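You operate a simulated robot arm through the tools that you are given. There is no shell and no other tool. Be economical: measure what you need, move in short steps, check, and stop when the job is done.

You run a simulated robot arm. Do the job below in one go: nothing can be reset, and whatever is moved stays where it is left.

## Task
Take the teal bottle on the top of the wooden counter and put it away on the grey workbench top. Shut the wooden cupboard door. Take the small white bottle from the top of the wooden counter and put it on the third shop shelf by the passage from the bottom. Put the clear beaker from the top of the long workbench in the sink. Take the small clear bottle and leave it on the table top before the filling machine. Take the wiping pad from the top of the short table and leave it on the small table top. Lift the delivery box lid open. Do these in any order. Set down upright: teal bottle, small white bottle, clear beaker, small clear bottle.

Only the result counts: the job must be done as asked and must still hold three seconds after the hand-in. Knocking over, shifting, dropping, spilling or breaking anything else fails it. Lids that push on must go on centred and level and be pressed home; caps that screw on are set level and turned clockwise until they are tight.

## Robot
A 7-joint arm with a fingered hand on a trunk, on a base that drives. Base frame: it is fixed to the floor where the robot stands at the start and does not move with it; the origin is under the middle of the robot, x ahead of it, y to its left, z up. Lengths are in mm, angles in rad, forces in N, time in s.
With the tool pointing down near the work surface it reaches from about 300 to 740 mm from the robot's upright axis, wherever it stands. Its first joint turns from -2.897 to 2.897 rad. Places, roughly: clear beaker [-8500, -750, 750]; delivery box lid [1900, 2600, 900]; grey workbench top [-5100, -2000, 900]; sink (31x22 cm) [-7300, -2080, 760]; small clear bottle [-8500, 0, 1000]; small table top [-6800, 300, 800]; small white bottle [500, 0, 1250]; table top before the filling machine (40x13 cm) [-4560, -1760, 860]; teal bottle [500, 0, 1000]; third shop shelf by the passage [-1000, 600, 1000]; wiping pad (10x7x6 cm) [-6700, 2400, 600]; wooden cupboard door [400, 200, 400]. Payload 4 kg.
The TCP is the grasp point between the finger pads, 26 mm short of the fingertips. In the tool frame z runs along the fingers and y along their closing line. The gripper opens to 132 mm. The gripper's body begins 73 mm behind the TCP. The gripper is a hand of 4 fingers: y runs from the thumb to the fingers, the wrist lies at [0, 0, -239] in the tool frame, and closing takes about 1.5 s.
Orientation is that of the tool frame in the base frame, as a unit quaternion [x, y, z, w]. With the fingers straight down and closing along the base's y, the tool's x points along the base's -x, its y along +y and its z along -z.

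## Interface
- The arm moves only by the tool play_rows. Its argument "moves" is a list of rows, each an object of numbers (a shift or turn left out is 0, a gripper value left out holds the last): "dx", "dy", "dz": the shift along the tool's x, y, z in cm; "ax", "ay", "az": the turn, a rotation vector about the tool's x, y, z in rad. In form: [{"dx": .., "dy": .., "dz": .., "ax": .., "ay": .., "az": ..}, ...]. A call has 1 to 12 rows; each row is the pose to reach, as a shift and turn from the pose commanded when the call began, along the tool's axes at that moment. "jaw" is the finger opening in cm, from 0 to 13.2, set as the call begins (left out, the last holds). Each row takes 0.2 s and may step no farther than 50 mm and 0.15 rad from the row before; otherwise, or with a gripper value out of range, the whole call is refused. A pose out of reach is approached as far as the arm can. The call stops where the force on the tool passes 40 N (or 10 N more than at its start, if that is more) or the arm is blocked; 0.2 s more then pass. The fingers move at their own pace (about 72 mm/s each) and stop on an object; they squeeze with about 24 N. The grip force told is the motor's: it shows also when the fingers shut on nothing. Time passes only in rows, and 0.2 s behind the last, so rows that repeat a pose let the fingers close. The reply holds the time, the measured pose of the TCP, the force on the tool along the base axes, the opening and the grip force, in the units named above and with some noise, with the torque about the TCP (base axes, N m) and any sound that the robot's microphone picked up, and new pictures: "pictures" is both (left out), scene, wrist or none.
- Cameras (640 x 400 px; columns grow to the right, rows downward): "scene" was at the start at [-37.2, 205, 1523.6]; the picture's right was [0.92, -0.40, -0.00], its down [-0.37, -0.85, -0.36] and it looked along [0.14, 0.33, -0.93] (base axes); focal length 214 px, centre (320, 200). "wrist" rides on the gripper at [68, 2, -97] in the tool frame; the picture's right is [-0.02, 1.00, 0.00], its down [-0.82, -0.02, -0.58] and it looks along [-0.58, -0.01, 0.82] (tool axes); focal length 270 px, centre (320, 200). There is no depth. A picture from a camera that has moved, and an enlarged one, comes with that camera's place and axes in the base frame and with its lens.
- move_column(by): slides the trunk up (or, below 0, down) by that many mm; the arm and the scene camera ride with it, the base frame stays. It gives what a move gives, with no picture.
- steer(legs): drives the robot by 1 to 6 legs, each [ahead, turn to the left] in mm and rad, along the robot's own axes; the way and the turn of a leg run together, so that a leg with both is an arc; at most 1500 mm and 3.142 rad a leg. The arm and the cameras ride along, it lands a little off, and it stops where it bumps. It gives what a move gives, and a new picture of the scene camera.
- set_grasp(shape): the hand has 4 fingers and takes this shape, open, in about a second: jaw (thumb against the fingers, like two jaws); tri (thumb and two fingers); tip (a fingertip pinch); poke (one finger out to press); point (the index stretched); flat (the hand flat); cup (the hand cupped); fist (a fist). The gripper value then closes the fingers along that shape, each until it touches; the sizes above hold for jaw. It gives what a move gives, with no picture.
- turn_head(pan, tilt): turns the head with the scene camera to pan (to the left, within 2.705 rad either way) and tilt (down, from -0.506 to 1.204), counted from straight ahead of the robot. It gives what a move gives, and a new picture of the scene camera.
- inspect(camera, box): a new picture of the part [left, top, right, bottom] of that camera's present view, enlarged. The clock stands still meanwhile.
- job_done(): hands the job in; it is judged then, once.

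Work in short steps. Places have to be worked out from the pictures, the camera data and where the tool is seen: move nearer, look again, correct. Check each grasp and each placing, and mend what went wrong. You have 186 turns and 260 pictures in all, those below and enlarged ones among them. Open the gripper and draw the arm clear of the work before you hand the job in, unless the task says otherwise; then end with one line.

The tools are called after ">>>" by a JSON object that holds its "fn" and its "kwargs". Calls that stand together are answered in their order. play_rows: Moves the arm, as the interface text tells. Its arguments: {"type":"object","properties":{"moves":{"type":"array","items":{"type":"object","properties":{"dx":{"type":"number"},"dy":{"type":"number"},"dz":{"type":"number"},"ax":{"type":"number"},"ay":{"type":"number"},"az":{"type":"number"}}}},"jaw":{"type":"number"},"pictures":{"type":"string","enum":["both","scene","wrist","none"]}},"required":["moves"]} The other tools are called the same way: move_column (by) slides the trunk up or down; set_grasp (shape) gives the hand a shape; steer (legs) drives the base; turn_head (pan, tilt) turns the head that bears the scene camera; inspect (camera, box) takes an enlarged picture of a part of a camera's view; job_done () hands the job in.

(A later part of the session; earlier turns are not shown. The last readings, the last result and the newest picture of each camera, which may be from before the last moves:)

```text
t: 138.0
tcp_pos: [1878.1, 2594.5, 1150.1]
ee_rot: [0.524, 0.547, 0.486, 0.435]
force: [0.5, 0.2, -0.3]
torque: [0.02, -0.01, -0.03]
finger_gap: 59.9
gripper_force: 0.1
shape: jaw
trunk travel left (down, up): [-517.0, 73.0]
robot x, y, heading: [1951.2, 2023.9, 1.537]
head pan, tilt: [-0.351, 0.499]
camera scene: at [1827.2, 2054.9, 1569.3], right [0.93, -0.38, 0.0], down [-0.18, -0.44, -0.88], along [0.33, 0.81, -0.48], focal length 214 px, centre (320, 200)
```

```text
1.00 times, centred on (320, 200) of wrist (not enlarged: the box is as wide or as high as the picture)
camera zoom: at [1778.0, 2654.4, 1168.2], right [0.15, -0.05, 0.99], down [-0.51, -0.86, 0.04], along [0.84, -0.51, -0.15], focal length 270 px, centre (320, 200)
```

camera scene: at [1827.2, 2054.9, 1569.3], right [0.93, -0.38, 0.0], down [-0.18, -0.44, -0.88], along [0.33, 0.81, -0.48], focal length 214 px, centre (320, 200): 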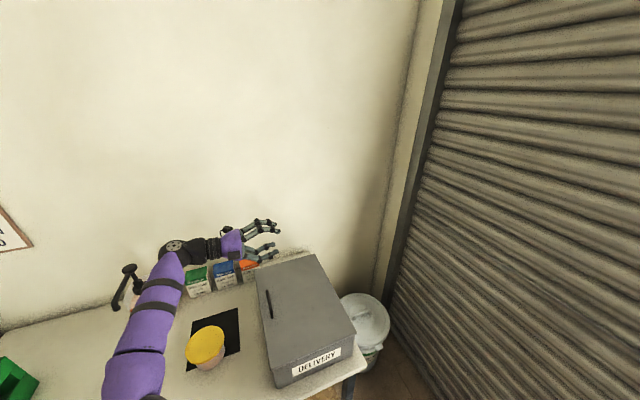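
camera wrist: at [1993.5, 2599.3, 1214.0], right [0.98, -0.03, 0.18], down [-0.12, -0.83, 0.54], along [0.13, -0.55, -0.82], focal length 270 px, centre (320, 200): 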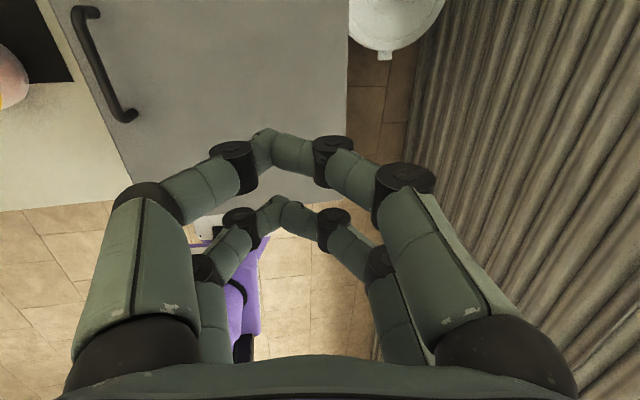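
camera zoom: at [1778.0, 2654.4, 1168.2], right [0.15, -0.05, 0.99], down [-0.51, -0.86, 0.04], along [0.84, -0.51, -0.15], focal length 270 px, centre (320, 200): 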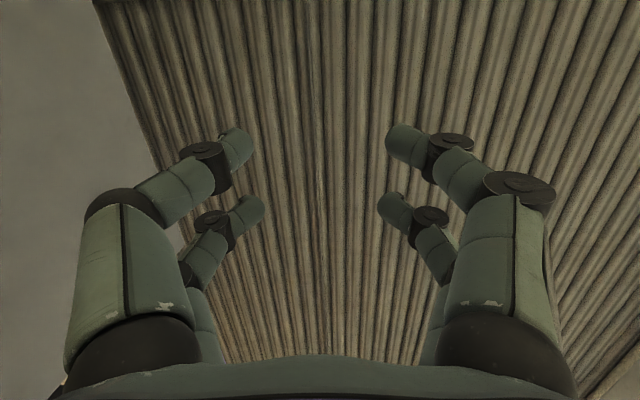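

Base is in place. Lower to the stand-off left of the handle with yaw corrected.

>>> {"fn": "play_rows", "kwargs": {"moves": [{"dx": -0.5, "dy": -2, "dz": -3, "ay": -0.03}, {"dx": -1.0, "dy": -5, "dz": -6, "ay": -0.076}, {"dx": -1.5, "dy": -9, "dz": -6.9, "ay": -0.076}, {"dx": -2, "dy": -13, "dz": -6.9, "ay": -0.076}, {"dx": -2.5, "dy": -17, "dz": -6.9, "ay": -0.076}, {"dx": -2.7, "dy": -21.4, "dz": -6.9, "ay": -0.076}]}}

>>> {"fn": "inspect", "kwargs": {"camera": "scene", "box": [210, 220, 350, 320]}}

```text
t: 139.4
tcp_pos: [1779.3, 2567.2, 948.6]
ee_rot: [0.543, 0.529, 0.467, 0.455]
force: [0.3, -0.4, 0.3]
torque: [-0.01, -0.01, 0.02]
finger_gap: 59.5
gripper_force: 0.0
shape: jaw
trunk travel left (down, up): [-517.0, 73.0]
robot x, y, heading: [1950.5, 2028.0, 1.534]
head pan, tilt: [-0.351, 0.499]
camera scene: at [1827.2, 2054.8, 1569.3], right [0.93, -0.38, 0.0], down [-0.18, -0.44, -0.88], along [0.33, 0.81, -0.48], focal length 214 px, centre (320, 200)
camera wrist: at [1683.9, 2635.2, 966.1], right [0.15, -0.05, 0.99], down [-0.58, -0.82, 0.05], along [0.8, -0.58, -0.15], focal length 270 px, centre (320, 200)
```

scene: 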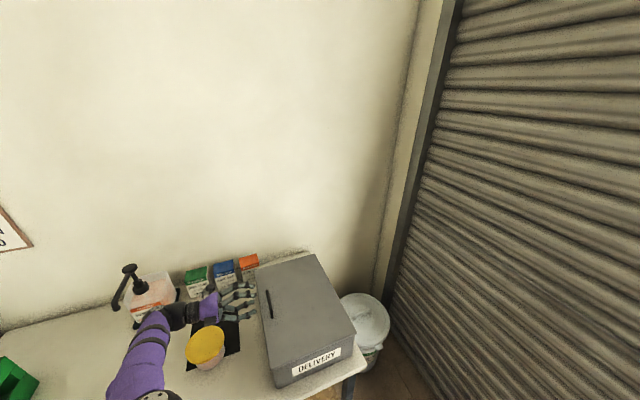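
wrist: 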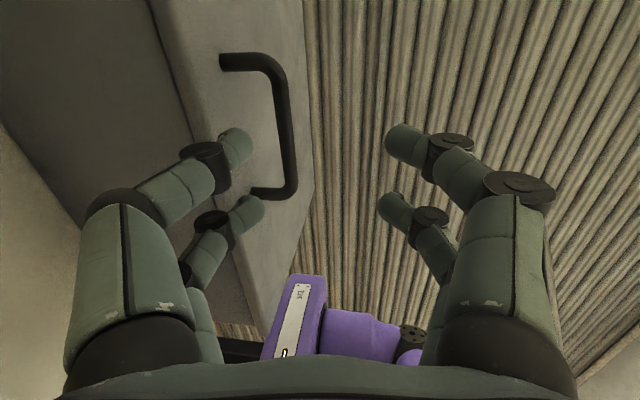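

```text
4.00 times, centred on (280, 270) of scene
camera zoom: at [1827.2, 2054.8, 1569.3], right [0.93, -0.38, 0.0], down [-0.18, -0.44, -0.88], along [0.33, 0.81, -0.48], focal length 858 px, centre (480, -80)
```

zoom: 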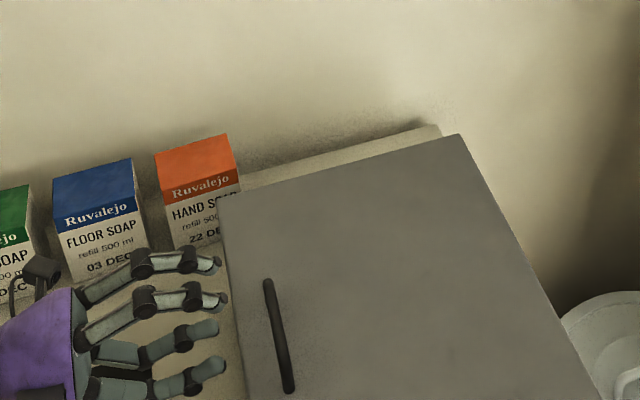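

Same alignment as before. Advance 5.5 cm into the loop.

>>> {"fn": "play_rows", "kwargs": {"moves": [{"dz": 2, "dy": -0.05}, {"dz": 4, "dy": -0.1}, {"dz": 4.8, "dy": -0.12}, {"dz": 5.6, "dy": -0.12}], "pictures": "wrist"}}

>>> {"fn": "inspect", "kwargs": {"camera": "scene", "box": [210, 220, 350, 320]}}

```text
t: 140.4
tcp_pos: [1833.6, 2566.8, 940.9]
ee_rot: [0.542, 0.531, 0.468, 0.454]
force: [-10.9, 0.2, 13.0]
torque: [-0.23, 0.96, -0.23]
finger_gap: 58.3
gripper_force: 0.0
shape: jaw
trunk travel left (down, up): [-517.0, 73.0]
robot x, y, heading: [1949.6, 2028.4, 1.535]
head pan, tilt: [-0.351, 0.499]
camera wrist: at [1738.2, 2633.9, 958.1], right [0.15, -0.05, 0.99], down [-0.57, -0.82, 0.05], along [0.81, -0.57, -0.15], focal length 270 px, centre (320, 200)
```

wrist: 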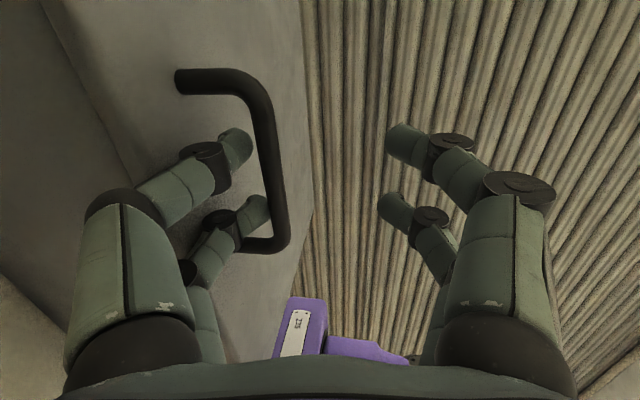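

```text
4.00 times, centred on (280, 270) of scene
camera zoom: at [1826.3, 2053.8, 1569.5], right [0.93, -0.38, 0.0], down [-0.18, -0.44, -0.88], along [0.33, 0.81, -0.48], focal length 858 px, centre (480, -80)
```

zoom: 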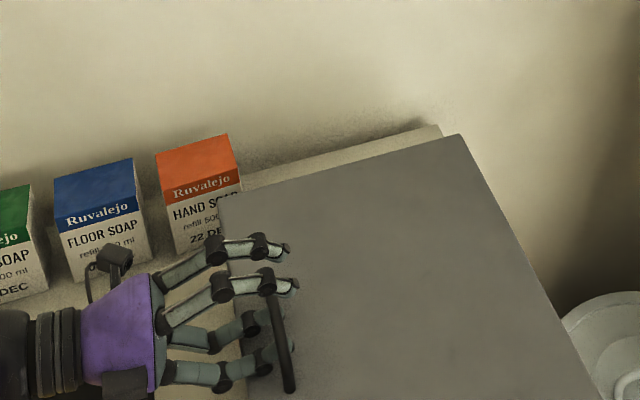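

Digits under the bar again. Close and then lift along the arc to 0.6 rad.

>>> {"fn": "play_rows", "kwargs": {"moves": [{"dy": 0.2}, {"dy": 0.2}, {"dy": 0.2}, {"dy": 0.2}, {"dy": 0.2}, {"dy": 0.2}, {"dy": 0.2}], "jaw": 0, "pictures": "none"}}

>>> {"fn": "play_rows", "kwargs": {"moves": [{"dz": 0.1, "dy": 1.2, "ax": 0.05}, {"dz": 0.35, "dy": 2.51, "ax": 0.1}, {"dz": 0.94, "dy": 4.96, "ax": 0.2}, {"dz": 1.79, "dy": 7.35, "ax": 0.3}, {"dz": 2.86, "dy": 9.64, "ax": 0.4}, {"dz": 4.16, "dy": 11.81, "ax": 0.5}, {"dz": 5.67, "dy": 13.84, "ax": 0.6}], "pictures": "scene"}}

```text
t: 142.0
tcp_pos: [1836.8, 2566.2, 939.6]
ee_rot: [0.541, 0.53, 0.466, 0.457]
force: [6.5, -3.6, -5.8]
torque: [-0.32, 0.67, 0.03]
finger_gap: 22.7
gripper_force: 23.6
shape: jaw
trunk travel left (down, up): [-517.0, 73.0]
robot x, y, heading: [1946.5, 2022.3, 1.534]
head pan, tilt: [-0.351, 0.499]
```

```text
t: 143.6
tcp_pos: [1915.1, 2565.4, 1067.4]
ee_rot: [0.653, 0.644, 0.288, 0.275]
force: [16.3, 6.0, -18.6]
torque: [0.16, -0.21, -0.05]
finger_gap: 22.2
gripper_force: 23.9
shape: jaw
trunk travel left (down, up): [-517.0, 73.0]
robot x, y, heading: [1945.0, 2023.4, 1.538]
head pan, tilt: [-0.351, 0.499]
camera scene: at [1829.1, 2057.3, 1569.2], right [0.93, -0.38, 0.0], down [-0.18, -0.45, -0.88], along [0.33, 0.81, -0.48], focal length 214 px, centre (320, 200)
```

scene: 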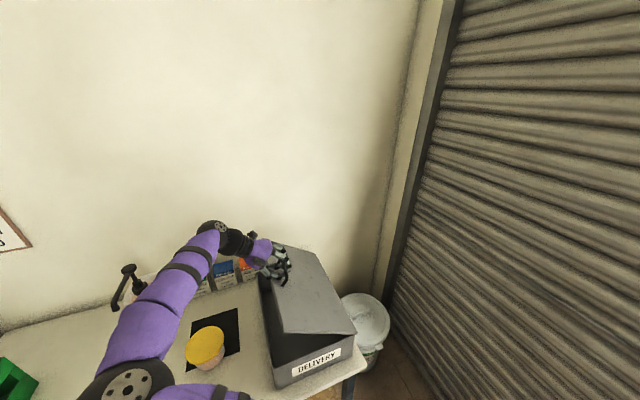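

Forces point radially inward, so the hinge is slightly nearer than assumed. Continue 0.5 rad with the corrected hinge.

>>> {"fn": "play_rows", "kwargs": {"moves": [{"dz": 0.87, "dy": 2.39, "ax": 0.1}, {"dz": 1.55, "dy": 4.73, "ax": 0.2}, {"dz": 2.46, "dy": 7.0, "ax": 0.3}, {"dz": 3.58, "dy": 9.16, "ax": 0.4}, {"dz": 4.93, "dy": 11.2, "ax": 0.5}], "pictures": "scene"}}

```text
t: 144.8
tcp_pos: [2024.1, 2563.3, 1114.6]
ee_rot: [0.7, 0.696, 0.12, 0.105]
force: [-4.1, 11.6, 3.5]
torque: [0.44, 0.63, -0.29]
finger_gap: 21.1
gripper_force: 24.5
shape: jaw
trunk travel left (down, up): [-517.0, 73.0]
robot x, y, heading: [1947.7, 2023.0, 1.536]
head pan, tilt: [-0.351, 0.499]
camera scene: at [1826.7, 2055.9, 1569.1], right [0.93, -0.38, 0.0], down [-0.18, -0.44, -0.88], along [0.33, 0.81, -0.48], focal length 214 px, centre (320, 200)
```

scene: 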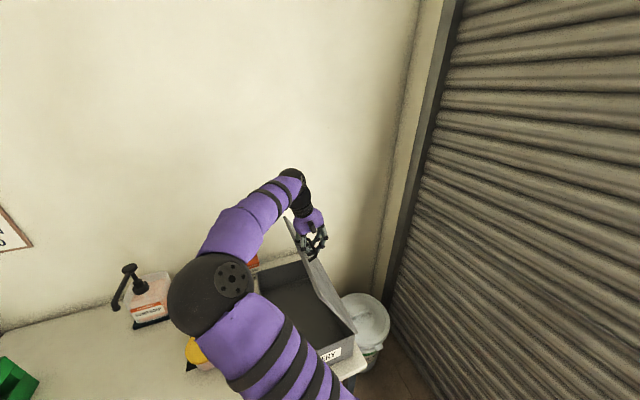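

Lid at ~64° and the arm still has reach. Continue the arc past vertical.

>>> {"fn": "play_rows", "kwargs": {"moves": [{"dx": 0.2, "dz": 0.42, "dy": 2.37, "ax": 0.1}, {"dx": 0.4, "dz": 1.09, "dy": 4.68, "ax": 0.2}, {"dx": 0.4, "dz": 1.98, "dy": 6.93, "ax": 0.3}, {"dx": 0.4, "dz": 3.08, "dy": 9.06, "ax": 0.4}, {"dx": 0.4, "dz": 4.39, "dy": 11.08, "ax": 0.5}, {"dx": 0.4, "dz": 5.9, "dy": 12.96, "ax": 0.6}], "pictures": "scene"}}

```text
t: 146.2
tcp_pos: [2137.1, 2551.3, 1095.6]
ee_rot: [0.7, 0.7, -0.09, -0.107]
force: [0.0, 2.5, -0.4]
torque: [0.02, 0.0, -0.07]
finger_gap: 18.1
gripper_force: 24.2
shape: jaw
out of reach, approached as far as the arm can: row 6
trunk travel left (down, up): [-517.0, 73.0]
robot x, y, heading: [1947.8, 2026.9, 1.535]
head pan, tilt: [-0.351, 0.499]
camera scene: at [1827.8, 2053.9, 1569.3], right [0.93, -0.38, 0.0], down [-0.18, -0.44, -0.88], along [0.33, 0.81, -0.48], focal length 214 px, centre (320, 200)
```

scene: 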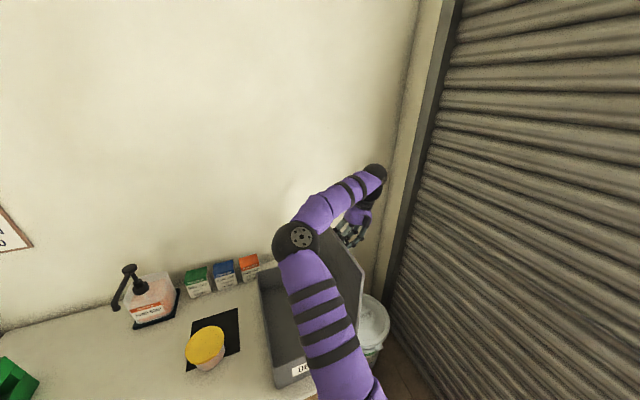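

Lid seems upright; inspect closely from both cameras.

>>> {"fn": "inspect", "kwargs": {"camera": "scene", "box": [250, 190, 430, 390]}}

>>> {"fn": "inspect", "kwargs": {"camera": "wrist", "box": [0, 0, 640, 400]}}

```text
2.00 times, centred on (340, 290) of scene
camera zoom: at [1827.8, 2053.9, 1569.3], right [0.93, -0.38, 0.0], down [-0.18, -0.44, -0.88], along [0.33, 0.81, -0.48], focal length 429 px, centre (280, 20)
```

zoom: 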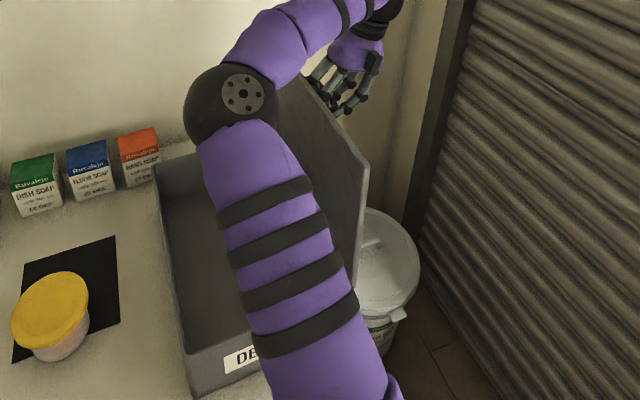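

```text
1.00 times, centred on (320, 200) of wrist (not enlarged: the box is as wide or as high as the picture)
camera zoom: at [2164.4, 2617.6, 1191.0], right [0.96, -0.02, -0.28], down [0.14, -0.83, 0.54], along [-0.24, -0.56, -0.79], focal length 270 px, centre (320, 200)
```

zoom: 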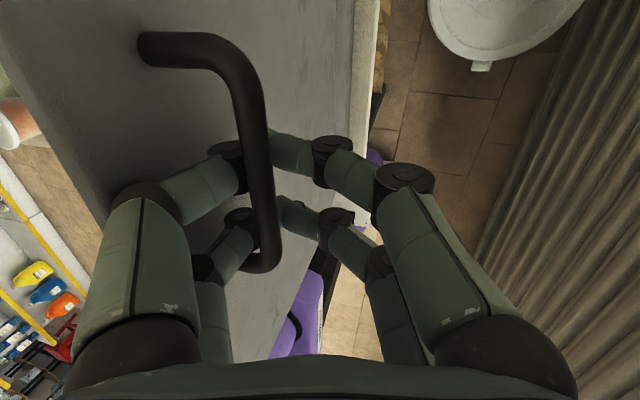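

The bar is caged by the digits with the lid about vertical. Pull it further +x.

>>> {"fn": "play_rows", "kwargs": {"moves": [{"dy": 1.5}, {"dy": 3.0}, {"dy": 4.5}, {"dy": 6.0}, {"dy": 7.0}], "pictures": "both"}}

```text
t: 146.7
tcp_pos: [2138.4, 2550.5, 1091.2]
ee_rot: [0.698, 0.702, -0.087, -0.11]
force: [1.2, 18.6, 6.7]
torque: [-0.54, 0.32, -0.69]
finger_gap: 18.3
gripper_force: 24.4
shape: jaw
out of reach, approached as far as the arm can: row 1, 2
trunk travel left (down, up): [-517.0, 73.0]
robot x, y, heading: [1946.7, 2027.0, 1.535]
head pan, tilt: [-0.351, 0.499]
stopped in row 2: the force on the tool passed its limit at 42 N (the readings are from after the stop); the commanded pose is now the measured one
camera scene: at [1827.3, 2057.3, 1569.2], right [0.93, -0.38, 0.0], down [-0.18, -0.45, -0.88], along [0.33, 0.81, -0.48], focal length 214 px, centre (320, 200)
camera wrist: at [2166.3, 2615.8, 1185.7], right [0.96, -0.01, -0.28], down [0.14, -0.83, 0.53], along [-0.24, -0.55, -0.8], focal length 270 px, centre (320, 200)
```

scene: 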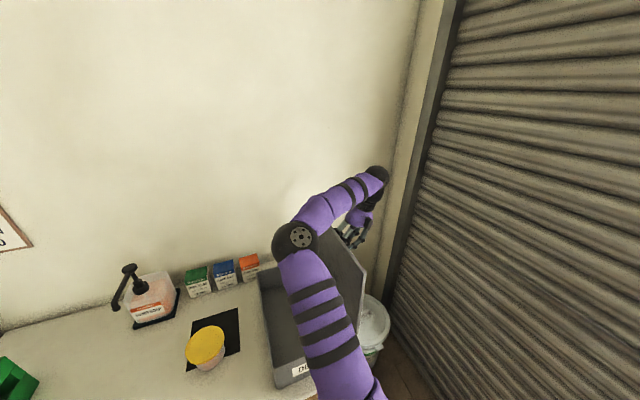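
wrist: 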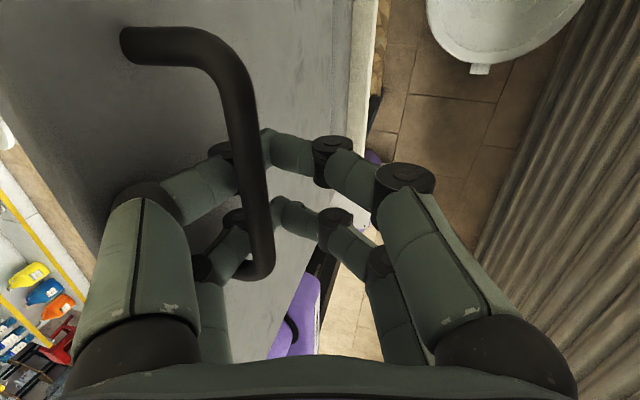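

The arm is at a joint limit; use a small base turn right plus a little ahead to carry the bar on.

>>> {"fn": "steer", "kwargs": {"legs": [[18, -0.1]]}}

```text
t: 147.7
tcp_pos: [2168.2, 2547.7, 1087.9]
ee_rot: [0.717, 0.68, -0.093, -0.118]
force: [-11.1, 4.7, -4.2]
torque: [-0.2, -0.3, 0.14]
finger_gap: 21.0
gripper_force: 24.2
shape: jaw
trunk travel left (down, up): [-517.0, 73.0]
robot x, y, heading: [1948.2, 2038.5, 1.458]
head pan, tilt: [-0.351, 0.499]
stopped in leg 1: the force on the tool passed its limit at 49 N (the readings are from after the stop); the commanded pose is now the measured one
camera scene: at [1829.3, 2078.7, 1569.2], right [0.9, -0.44, 0.0], down [-0.21, -0.43, -0.88], along [0.39, 0.79, -0.48], focal length 214 px, centre (320, 200)
```

scene: 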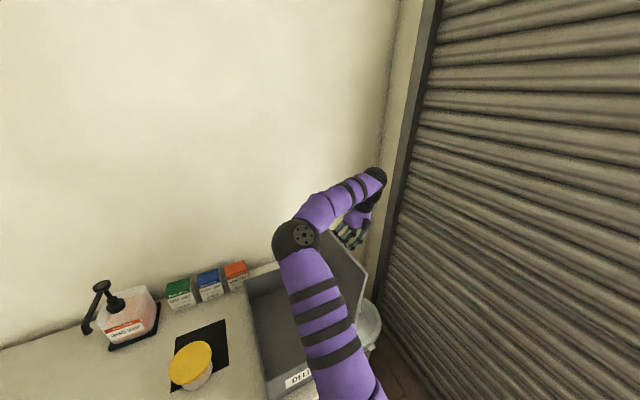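

Resistance suggests the lid is past vertical at its stop (~100°). Open the digits slightly and check that it stays.

>>> {"fn": "play_rows", "kwargs": {"moves": [{}, {}, {}], "jaw": 3.5, "pictures": "both"}}

```text
t: 148.5
tcp_pos: [2170.9, 2548.4, 1087.4]
ee_rot: [0.719, 0.679, -0.092, -0.116]
force: [-5.2, 8.4, -3.8]
torque: [-0.15, -0.23, -0.41]
finger_gap: 29.3
gripper_force: 2.4
shape: jaw
trunk travel left (down, up): [-517.0, 73.0]
robot x, y, heading: [1951.2, 2038.0, 1.459]
head pan, tilt: [-0.351, 0.499]
camera scene: at [1830.5, 2079.5, 1569.2], right [0.9, -0.45, 0.0], down [-0.21, -0.43, -0.88], along [0.39, 0.79, -0.48], focal length 214 px, centre (320, 200)
camera wrist: at [2206.0, 2612.1, 1181.9], right [0.95, -0.08, -0.29], down [0.1, -0.84, 0.54], along [-0.29, -0.54, -0.79], focal length 270 px, centre (320, 200)
```

scene: 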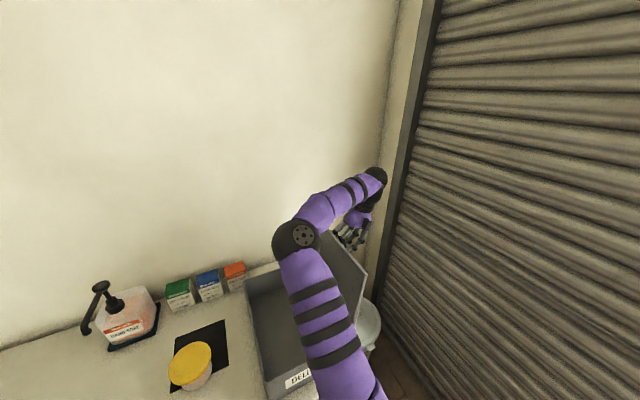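
wrist: 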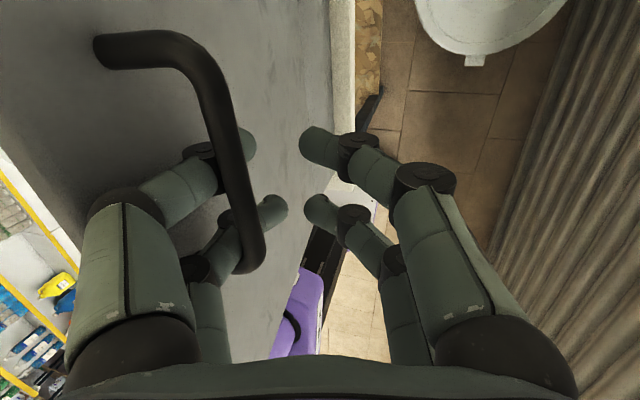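

Bar now ≈98° from closed. Ease the hand 6 mm back to take the digits off the bar and see if the force vanishes.

>>> {"fn": "play_rows", "kwargs": {"moves": [{"dy": -0.4}, {"dy": -0.7}, {"dy": -0.7}, {"dy": -0.7}], "pictures": "wrist"}}

```text
t: 149.5
tcp_pos: [2165.4, 2549.8, 1090.2]
ee_rot: [0.719, 0.678, -0.092, -0.117]
force: [-1.1, 9.2, -0.3]
torque: [-0.2, 0.3, -0.28]
finger_gap: 17.9
gripper_force: 23.8
shape: jaw
trunk travel left (down, up): [-517.0, 73.0]
robot x, y, heading: [1950.5, 2037.9, 1.461]
head pan, tilt: [-0.351, 0.499]
camera wrist: at [2198.9, 2612.5, 1183.9], right [0.95, -0.08, -0.29], down [0.1, -0.84, 0.54], along [-0.29, -0.54, -0.79], focal length 270 px, centre (320, 200)
```

wrist: 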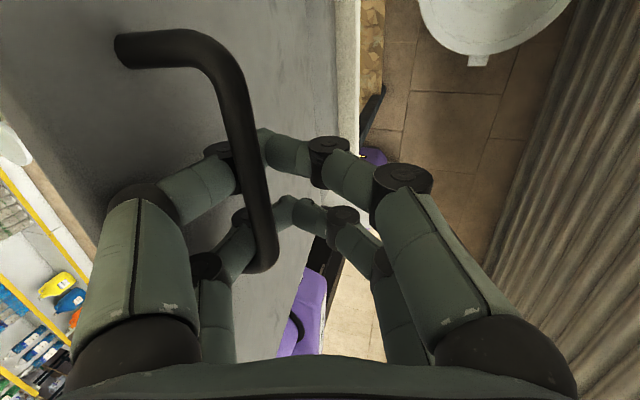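

The jaw re-closed; I'll specify it explicitly: open to 4 cm, holding position.

>>> {"fn": "play_rows", "kwargs": {"moves": [{}, {}, {}, {}], "jaw": 4, "pictures": "wrist"}}

```text
t: 150.5
tcp_pos: [2165.3, 2549.0, 1090.2]
ee_rot: [0.719, 0.679, -0.093, -0.117]
force: [0.3, 7.4, -3.1]
torque: [-0.05, -0.12, -0.11]
finger_gap: 40.3
gripper_force: 0.2
shape: jaw
trunk travel left (down, up): [-517.0, 73.0]
robot x, y, heading: [1947.1, 2036.9, 1.458]
head pan, tilt: [-0.351, 0.499]
camera wrist: at [2198.9, 2612.5, 1183.6], right [0.95, -0.08, -0.29], down [0.1, -0.84, 0.54], along [-0.29, -0.54, -0.79], focal length 270 px, centre (320, 200)
```

wrist: 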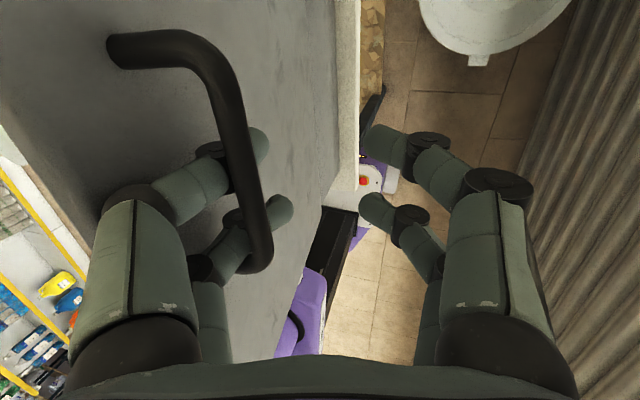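

The lid stays (no x force), but the lid-side digit tips still hook the bar. Open to 6 cm while shifting the hand +x by 1 cm.

>>> {"fn": "play_rows", "kwargs": {"moves": [{"dy": 0.4, "dx": 0.3}, {"dy": 0.8, "dx": 0.5}, {"dy": 1.0, "dx": 0.5}, {"dy": 1.0, "dx": 0.5}], "jaw": 6, "pictures": "wrist"}}

```text
t: 151.5
tcp_pos: [2172.1, 2550.4, 1086.5]
ee_rot: [0.719, 0.679, -0.092, -0.117]
force: [-0.6, -0.7, -0.5]
torque: [-0.04, 0.01, 0.03]
finger_gap: 60.0
gripper_force: 0.0
shape: jaw
out of reach, approached as far as the arm can: row 3, 4
trunk travel left (down, up): [-517.0, 73.0]
robot x, y, heading: [1943.1, 2035.4, 1.463]
head pan, tilt: [-0.351, 0.499]
camera wrist: at [2206.1, 2614.5, 1180.4], right [0.95, -0.08, -0.29], down [0.1, -0.84, 0.54], along [-0.29, -0.54, -0.79], focal length 270 px, centre (320, 200)
```

wrist: 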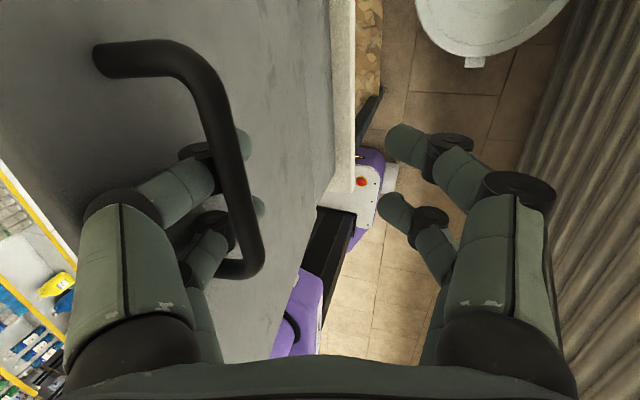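

All contact forces are zero and the lid stands. Withdraw along the tool axis.

>>> {"fn": "play_rows", "kwargs": {"moves": [{"dz": -1.5}, {"dz": -3}, {"dz": -4.5}, {"dz": -6}], "jaw": 6, "pictures": "both"}}

```text
t: 152.5
tcp_pos: [2167.1, 2540.3, 1140.7]
ee_rot: [0.719, 0.679, -0.092, -0.117]
force: [0.8, 0.5, -0.2]
torque: [-0.02, -0.02, -0.03]
finger_gap: 60.0
gripper_force: 0.0
shape: jaw
out of reach, approached as far as the arm can: row 1, 2, 3, 4
trunk travel left (down, up): [-517.0, 73.0]
robot x, y, heading: [1947.8, 2034.7, 1.464]
head pan, tilt: [-0.351, 0.499]
camera scene: at [1830.7, 2078.9, 1569.2], right [0.9, -0.45, 0.0], down [-0.21, -0.43, -0.88], along [0.39, 0.79, -0.48], focal length 214 px, centre (320, 200)
camera wrist: at [2201.1, 2603.7, 1235.5], right [0.95, -0.08, -0.29], down [0.1, -0.84, 0.54], along [-0.29, -0.54, -0.79], focal length 270 px, centre (320, 200)
```

scene: 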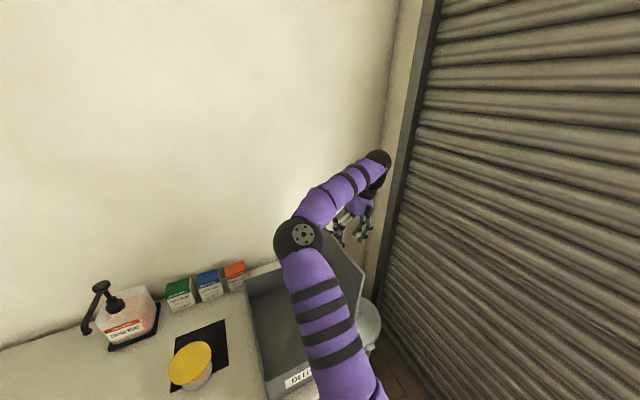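
wrist: 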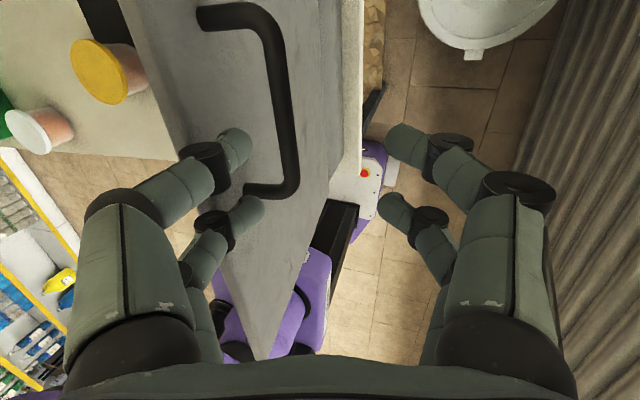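

Free. Raise the trunk 70 mm, back straight away, and look at the lid.

>>> {"fn": "move_column", "kwargs": {"by": 70}}

>>> {"fn": "steer", "kwargs": {"legs": [[-700, 0]]}}

>>> {"fn": "inspect", "kwargs": {"camera": "scene", "box": [200, 150, 440, 300]}}

```text
t: 153.6
tcp_pos: [2168.2, 2538.8, 1212.0]
ee_rot: [0.719, 0.679, -0.09, -0.117]
force: [-0.2, -0.1, -0.5]
torque: [-0.03, -0.01, -0.04]
finger_gap: 60.0
gripper_force: 0.1
shape: jaw
trunk travel left (down, up): [-587.0, 3.0]
robot x, y, heading: [1946.5, 2036.7, 1.464]
head pan, tilt: [-0.351, 0.499]
```

```text
t: 157.5
tcp_pos: [2089.9, 1831.2, 1212.2]
ee_rot: [0.722, 0.675, -0.09, -0.118]
force: [-0.5, 0.4, 0.5]
torque: [-0.01, 0.02, 0.0]
finger_gap: 59.9
gripper_force: 0.1
shape: jaw
trunk travel left (down, up): [-587.0, 3.0]
robot x, y, heading: [1865.0, 1331.9, 1.454]
head pan, tilt: [-0.351, 0.499]
camera scene: at [1750.0, 1373.3, 1639.3], right [0.89, -0.45, 0.0], down [-0.22, -0.43, -0.88], along [0.4, 0.78, -0.48], focal length 214 px, centre (320, 200)
```

scene: 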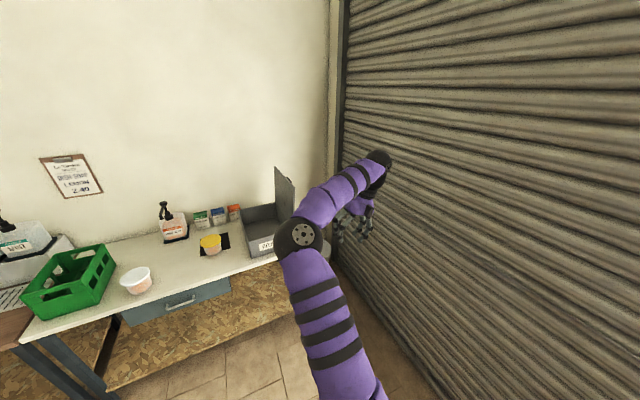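

```text
2.67 times, centred on (320, 225) of scene
camera zoom: at [1750.0, 1373.3, 1639.3], right [0.89, -0.45, 0.0], down [-0.22, -0.43, -0.88], along [0.4, 0.78, -0.48], focal length 572 px, centre (320, 133)
```

zoom: 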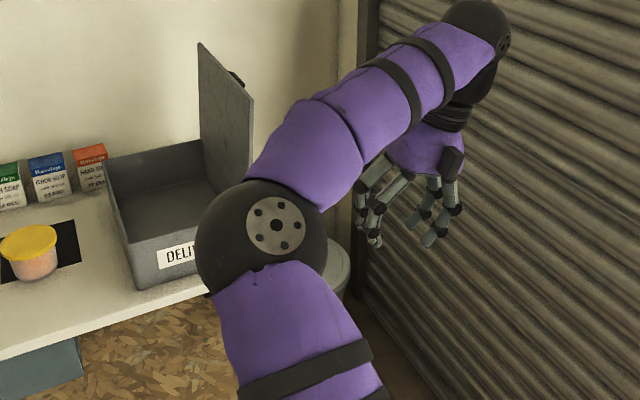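

The lid stands open at ~100°. Now bring the hand back to the forward-horizontal carrying posture (camera on top).

>>> {"fn": "play_rows", "kwargs": {"moves": [{"dx": 0.06, "dy": -1.91, "dz": 1.11, "ax": -0.0278, "ay": 0.143, "az": -0.0178}, {"dx": 0.12, "dy": -3.82, "dz": 2.22, "ax": -0.0555, "ay": 0.286, "az": -0.0356}, {"dx": 0.18, "dy": -5.73, "dz": 3.33, "ax": -0.0833, "ay": 0.429, "az": -0.0534}, {"dx": 0.24, "dy": -7.64, "dz": 4.44, "ax": -0.111, "ay": 0.572, "az": -0.0712}, {"dx": 0.3, "dy": -9.55, "dz": 5.55, "ax": -0.1388, "ay": 0.715, "az": -0.089}, {"dx": 0.36, "dy": -11.46, "dz": 6.66, "ax": -0.1666, "ay": 0.858, "az": -0.1068}, {"dx": 0.42, "dy": -13.37, "dz": 7.77, "ax": -0.1943, "ay": 1.001, "az": -0.1246}, {"dx": 0.48, "dy": -15.28, "dz": 8.88, "ax": -0.2221, "ay": 1.144, "az": -0.1424}, {"dx": 0.54, "dy": -17.19, "dz": 9.99, "ax": -0.2498, "ay": 1.287, "az": -0.1602}, {"dx": 0.6, "dy": -19.1, "dz": 11.1, "ax": -0.2776, "ay": 1.43, "az": -0.178}], "jaw": 6, "pictures": "none"}}

```text
t: 159.7
tcp_pos: [1875.9, 1894.3, 1181.3]
ee_rot: [0.57, 0.474, 0.483, -0.466]
force: [0.5, -0.7, 1.1]
torque: [0.0, -0.03, 0.05]
finger_gap: 59.9
gripper_force: 0.0
shape: jaw
out of reach, approached as far as the arm can: row 8, 9, 10
trunk travel left (down, up): [-587.0, 3.0]
robot x, y, heading: [1869.5, 1330.8, 1.452]
head pan, tilt: [-0.351, 0.499]
```

Posture is good. Drive around to the front of the wooden counter (hand kept high), ending facing +x.

>>> {"fn": "steer", "kwargs": {"legs": [[0, 1.69], [1500, 0], [520, 0], [0, 1.571], [1280, 0], [0, 1.571]]}}

>>> {"fn": "turn_head", "kwargs": {"pan": 0.0, "tilt": 0.85}}

```text
t: 188.8
tcp_pos: [452.9, 76.0, 1171.7]
ee_rot: [0.746, 0.01, 0.666, -0.009]
force: [-1.1, -0.4, 1.0]
torque: [0.03, -0.02, 0.02]
finger_gap: 59.9
gripper_force: 0.0
shape: jaw
trunk travel left (down, up): [-587.0, 3.0]
robot x, y, heading: [-105.0, 2.5, 0.023]
head pan, tilt: [-0.351, 0.499]
camera scene: at [-81.6, 124.0, 1639.3], right [-0.32, -0.95, 0.0], down [-0.45, 0.15, -0.88], along [0.83, -0.28, -0.48], focal length 214 px, centre (320, 200)
```

scene: 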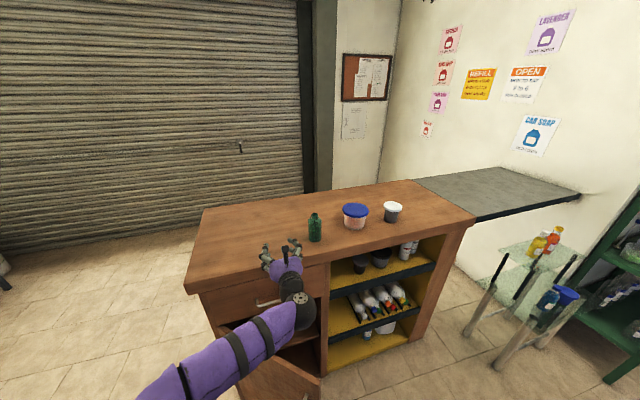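

```text
t: 189.6
tcp_pos: [452.9, 76.4, 1172.3]
ee_rot: [0.746, 0.009, 0.666, -0.008]
force: [0.3, -0.3, -0.4]
torque: [0.0, 0.02, 0.01]
finger_gap: 59.8
gripper_force: 0.1
shape: jaw
trunk travel left (down, up): [-587.0, 3.0]
robot x, y, heading: [-103.7, 5.0, 0.024]
head pan, tilt: [0.0, 0.85]
camera scene: at [-89.6, 155.0, 1609.4], right [0.02, -1.0, 0.0], down [-0.75, -0.02, -0.66], along [0.66, 0.02, -0.75], focal length 214 px, centre (320, 200)
```

scene: 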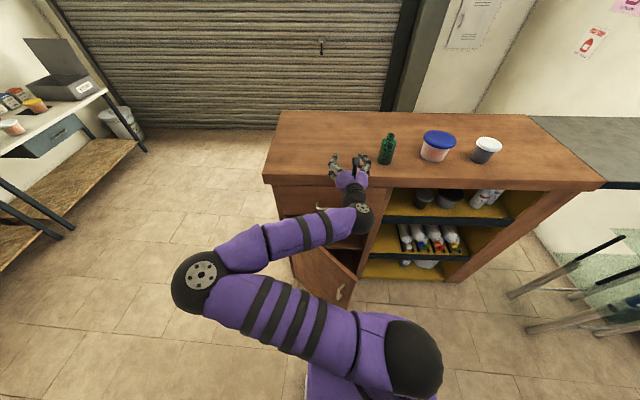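

Door tip ≈(220,25), ~42° open. Back up, lower the closed hand to z≈650 in front of the door.

>>> {"fn": "steer", "kwargs": {"legs": [[-300, 0]]}}

>>> {"fn": "move_column", "kwargs": {"by": -520}}

>>> {"fn": "play_rows", "kwargs": {"moves": [{"dy": 1}, {"dy": 2}, {"dy": 2}, {"dy": 2}, {"dy": 2}], "jaw": 0, "pictures": "both"}}

```text
t: 191.7
tcp_pos: [150.6, 72.3, 1171.5]
ee_rot: [0.745, 0.012, 0.666, -0.01]
force: [0.1, -0.2, 0.3]
torque: [0.02, 0.0, -0.02]
finger_gap: 59.9
gripper_force: 0.1
shape: jaw
trunk travel left (down, up): [-587.0, 3.0]
robot x, y, heading: [-405.5, -4.6, 0.025]
head pan, tilt: [0.0, 0.85]
camera scene: at [-392.1, 147.1, 1609.3], right [0.03, -1.0, 0.0], down [-0.75, -0.02, -0.66], along [0.66, 0.02, -0.75], focal length 214 px, centre (320, 200)
```

scene: 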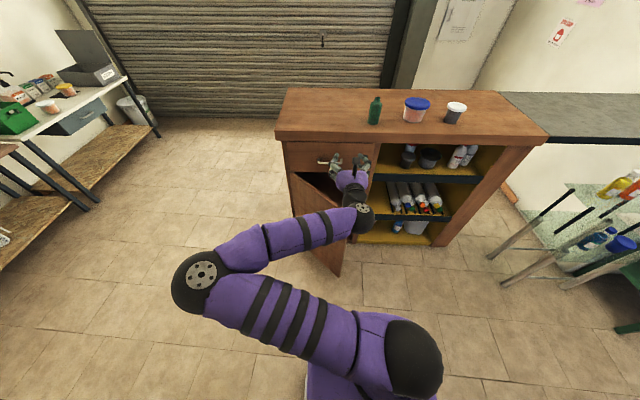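

```text
refused: -520 is not a number from -400 to 400
```

```text
t: 192.9
tcp_pos: [154.7, 51.1, 1173.1]
ee_rot: [0.745, 0.011, 0.667, -0.009]
force: [0.0, -0.5, 0.1]
torque: [0.03, 0.02, 0.01]
finger_gap: 0.3
gripper_force: 24.4
shape: jaw
out of reach, approached as far as the arm can: row 2
trunk travel left (down, up): [-587.0, 3.0]
robot x, y, heading: [-404.6, -6.7, 0.025]
head pan, tilt: [0.0, 0.85]
camera scene: at [-392.3, 147.2, 1609.3], right [0.03, -1.0, 0.0], down [-0.75, -0.02, -0.66], along [0.66, 0.02, -0.75], focal length 214 px, centre (320, 200)
camera wrist: at [66.4, 46.6, 1251.7], right [0.03, -1.0, -0.02], down [-0.67, 0.0, -0.75], along [0.75, 0.04, -0.67], focal length 270 px, centre (320, 200)
```

scene: 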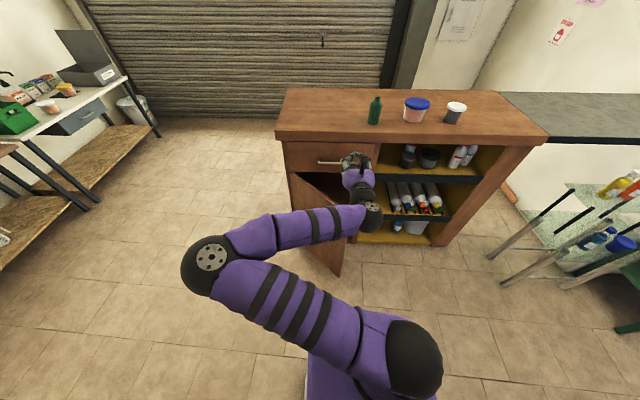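
wrist: 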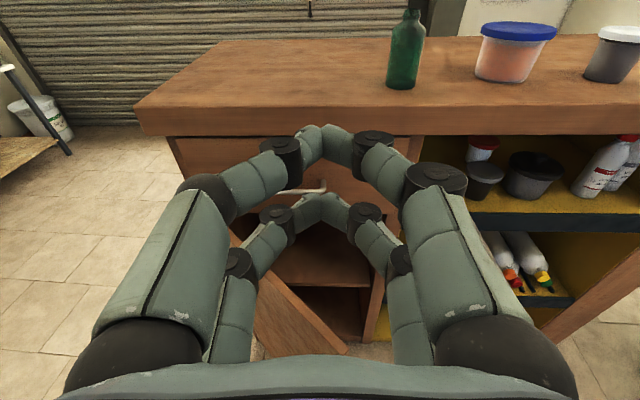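

The hand is clear of the door (tips at x≈181; door at y=51 is x≈245). Lower in two steps, then drive ahead 240 mm.

>>> {"fn": "move_column", "kwargs": {"by": -400}}

>>> {"fn": "move_column", "kwargs": {"by": -130}}

>>> {"fn": "steer", "kwargs": {"legs": [[230, 0]]}}

```text
t: 196.7
tcp_pos: [155.2, 51.5, 772.3]
ee_rot: [0.745, 0.013, 0.666, -0.01]
force: [0.0, 0.4, -0.4]
torque: [0.0, -0.02, 0.01]
finger_gap: 0.2
gripper_force: 23.9
shape: jaw
trunk travel left (down, up): [-187.0, 403.0]
robot x, y, heading: [-404.1, -6.1, 0.03]
head pan, tilt: [0.0, 0.85]
```

```text
t: 198.3
tcp_pos: [154.4, 51.2, 643.1]
ee_rot: [0.745, 0.011, 0.667, -0.009]
force: [0.3, -0.5, -0.2]
torque: [0.01, 0.02, 0.0]
finger_gap: 0.0
gripper_force: 24.3
shape: jaw
trunk travel left (down, up): [-57.0, 533.0]
robot x, y, heading: [-406.1, -5.2, 0.022]
head pan, tilt: [0.0, 0.85]
```

```text
t: 199.4
tcp_pos: [228.3, 43.3, 641.7]
ee_rot: [0.747, 0.0, 0.665, 0.0]
force: [-8.7, -9.5, 2.1]
torque: [0.01, 0.04, 0.01]
finger_gap: 0.2
gripper_force: 23.7
shape: jaw
trunk travel left (down, up): [-57.0, 533.0]
robot x, y, heading: [-330.9, -4.6, 0.032]
head pan, tilt: [0.0, 0.85]
stopped in leg 1: the force on the tool passed its limit at 56 N (the readings are from after the stop); the commanded pose is now the measured one
camera scene: at [-316.1, 148.9, 1079.4], right [0.03, -1.0, 0.0], down [-0.75, -0.02, -0.66], along [0.66, 0.02, -0.75], focal length 214 px, centre (320, 200)
```

scene: 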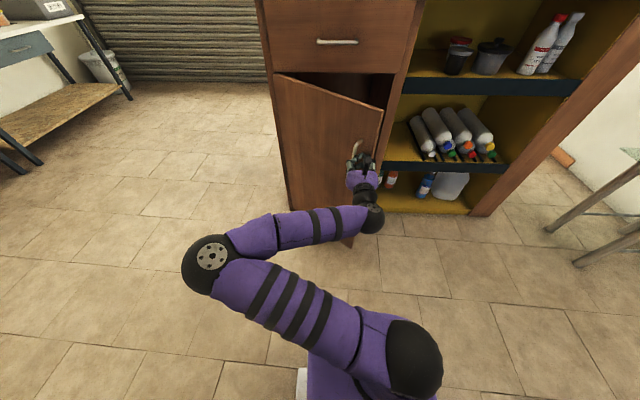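

Contact with the door near its free edge; the impact stopped the drive. Continue by shorter, gentler legs.

>>> {"fn": "steer", "kwargs": {"legs": [[40, 0], [40, 0], [40, 0], [40, 0]]}}

```text
t: 200.2
tcp_pos: [236.3, 35.0, 642.0]
ee_rot: [0.748, -0.011, 0.664, 0.01]
force: [-5.4, -6.8, 1.2]
torque: [-0.04, 0.03, 0.0]
finger_gap: 0.0
gripper_force: 23.8
shape: jaw
trunk travel left (down, up): [-57.0, 533.0]
robot x, y, heading: [-318.5, 0.7, 0.034]
head pan, tilt: [0.0, 0.85]
stopped in leg 1: the force on the tool passed its limit at 48 N (the readings are from after the stop); the commanded pose is now the measured one
camera scene: at [-304.1, 149.4, 1079.4], right [0.03, -1.0, 0.0], down [-0.75, -0.02, -0.66], along [0.66, 0.02, -0.75], focal length 214 px, centre (320, 200)
```

scene: 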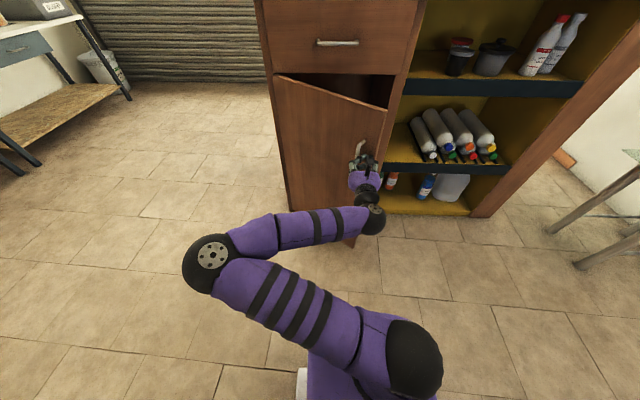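

The hand slides along the door. Use the arm along the door's closing arc instead.

>>> {"fn": "play_rows", "kwargs": {"moves": [{"dz": 1.6, "dy": 1.0, "dx": 0.2}, {"dz": 3.3, "dy": 2.0, "dx": 0.4}, {"dz": 5.0, "dy": 2.8, "dx": 0.6}, {"dz": 6.7, "dy": 3.6, "dx": 0.8}, {"dz": 8.4, "dy": 4.3, "dx": 1.0}, {"dz": 10.2, "dy": 4.9, "dx": 1.2}, {"dz": 12, "dy": 5.4, "dx": 1.4}, {"dz": 13.8, "dy": 5.8, "dx": 1.6}, {"dz": 15.6, "dy": 6.1, "dx": 1.9}, {"dz": 17.5, "dy": 6.4, "dx": 2.1}, {"dz": 19.4, "dy": 6.5, "dx": 2.3}, {"dz": 21.3, "dy": 6.6, "dx": 2.5}], "jaw": 0, "pictures": "both"}}

```text
t: 201.1
tcp_pos: [284.5, -0.4, 639.8]
ee_rot: [0.749, -0.018, 0.662, 0.015]
force: [-3.9, -5.3, -0.4]
torque: [0.08, -0.06, -0.12]
finger_gap: 0.1
gripper_force: 23.5
shape: jaw
trunk travel left (down, up): [-57.0, 533.0]
robot x, y, heading: [-318.3, -5.2, 0.033]
head pan, tilt: [0.0, 0.85]
stopped in row 4: the force on the tool passed its limit at 40 N (the readings are from after the stop); the commanded pose is now the measured one
camera scene: at [-304.1, 149.3, 1079.4], right [0.03, -1.0, 0.0], down [-0.75, -0.02, -0.66], along [0.66, 0.02, -0.75], focal length 214 px, centre (320, 200)
camera wrist: at [196.0, 2.2, 720.4], right [-0.05, -1.0, -0.03], down [-0.67, 0.05, -0.74], along [0.74, -0.02, -0.67], focal length 270 px, centre (320, 200)
```

scene: 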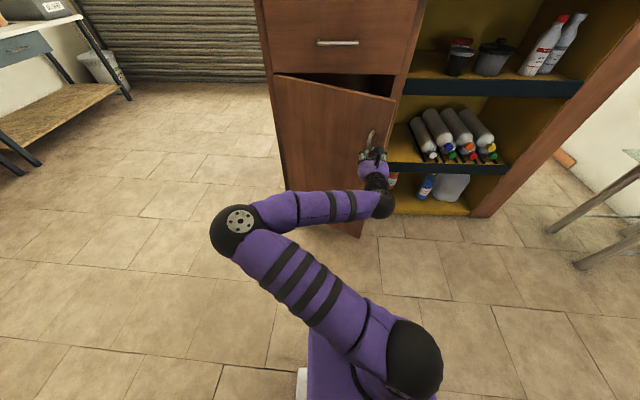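
wrist: 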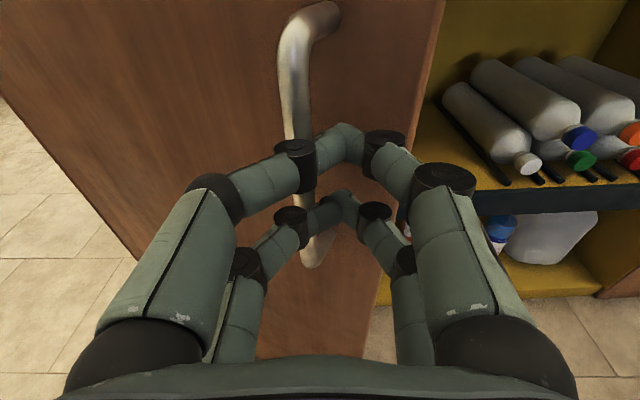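

Door is closing. Continue with slower steps.

>>> {"fn": "play_rows", "kwargs": {"moves": [{"dz": 1.0, "dy": 0.4, "dx": 0.12}, {"dz": 2.0, "dy": 0.8, "dx": 0.24}, {"dz": 3.0, "dy": 1.2, "dx": 0.36}, {"dz": 4.0, "dy": 1.5, "dx": 0.48}, {"dz": 5.0, "dy": 1.8, "dx": 0.6}, {"dz": 6.0, "dy": 2.1, "dx": 0.72}, {"dz": 7.0, "dy": 2.4, "dx": 0.84}, {"dz": 8.0, "dy": 2.6, "dx": 0.96}, {"dz": 9.0, "dy": 2.8, "dx": 1.1}, {"dz": 10.0, "dy": 3.0, "dx": 1.2}, {"dz": 11.0, "dy": 3.1, "dx": 1.3}, {"dz": 12.0, "dy": 3.2, "dx": 1.4}], "jaw": 0, "pictures": "scene"}}

```text
t: 203.7
tcp_pos: [404.3, -33.6, 637.9]
ee_rot: [0.749, -0.015, 0.663, 0.013]
force: [-0.1, 0.2, 0.0]
torque: [-0.02, -0.02, 0.02]
finger_gap: 0.0
gripper_force: 24.2
shape: jaw
trunk travel left (down, up): [-57.0, 533.0]
robot x, y, heading: [-321.5, -4.9, 0.037]
head pan, tilt: [0.0, 0.85]
camera scene: at [-303.8, 149.6, 1079.3], right [0.03, -1.0, 0.0], down [-0.75, -0.02, -0.66], along [0.66, 0.02, -0.75], focal length 214 px, centre (320, 200)
```

scene: 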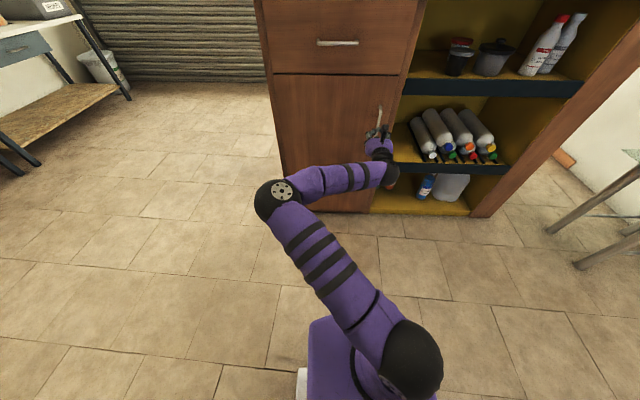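

Door appears flush and force is zero (latched). Press gently a little more to confirm.

>>> {"fn": "play_rows", "kwargs": {"moves": [{"dz": 0.8}, {"dz": 1.6}, {"dz": 2.4}, {"dz": 3.2}], "jaw": 0, "pictures": "both"}}

```text
t: 204.7
tcp_pos: [435.4, -36.4, 636.1]
ee_rot: [0.749, -0.015, 0.662, 0.013]
force: [0.1, 0.6, 0.3]
torque: [0.0, 0.03, 0.04]
finger_gap: 0.3
gripper_force: 23.8
shape: jaw
trunk travel left (down, up): [-57.0, 533.0]
robot x, y, heading: [-315.5, -1.4, 0.036]
head pan, tilt: [0.0, 0.85]
camera scene: at [-303.9, 149.6, 1079.3], right [0.03, -1.0, 0.0], down [-0.75, -0.02, -0.66], along [0.66, 0.02, -0.75], focal length 214 px, centre (320, 200)
camera wrist: at [347.8, -34.9, 716.1], right [-0.04, -1.0, -0.03], down [-0.67, 0.05, -0.74], along [0.74, -0.02, -0.67], focal length 270 px, centre (320, 200)
```

scene: 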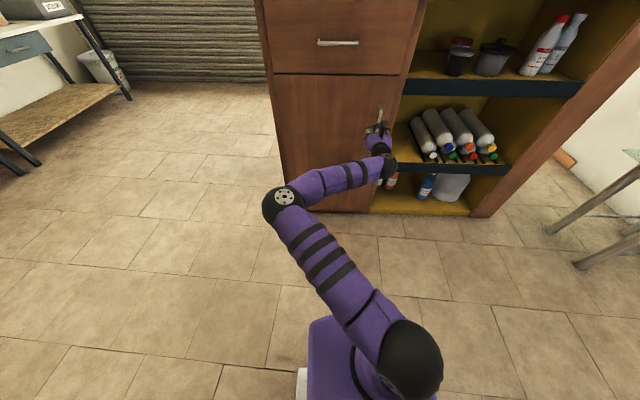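
wrist: 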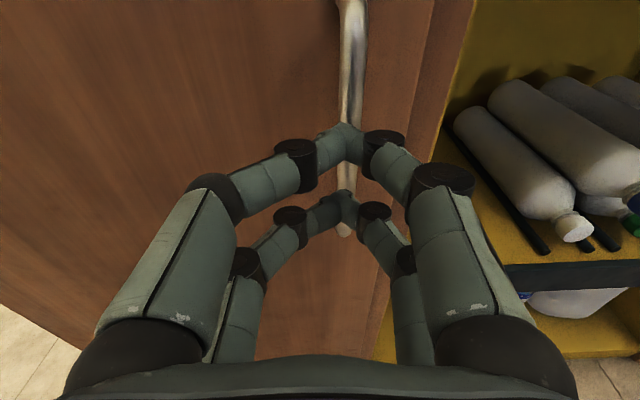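

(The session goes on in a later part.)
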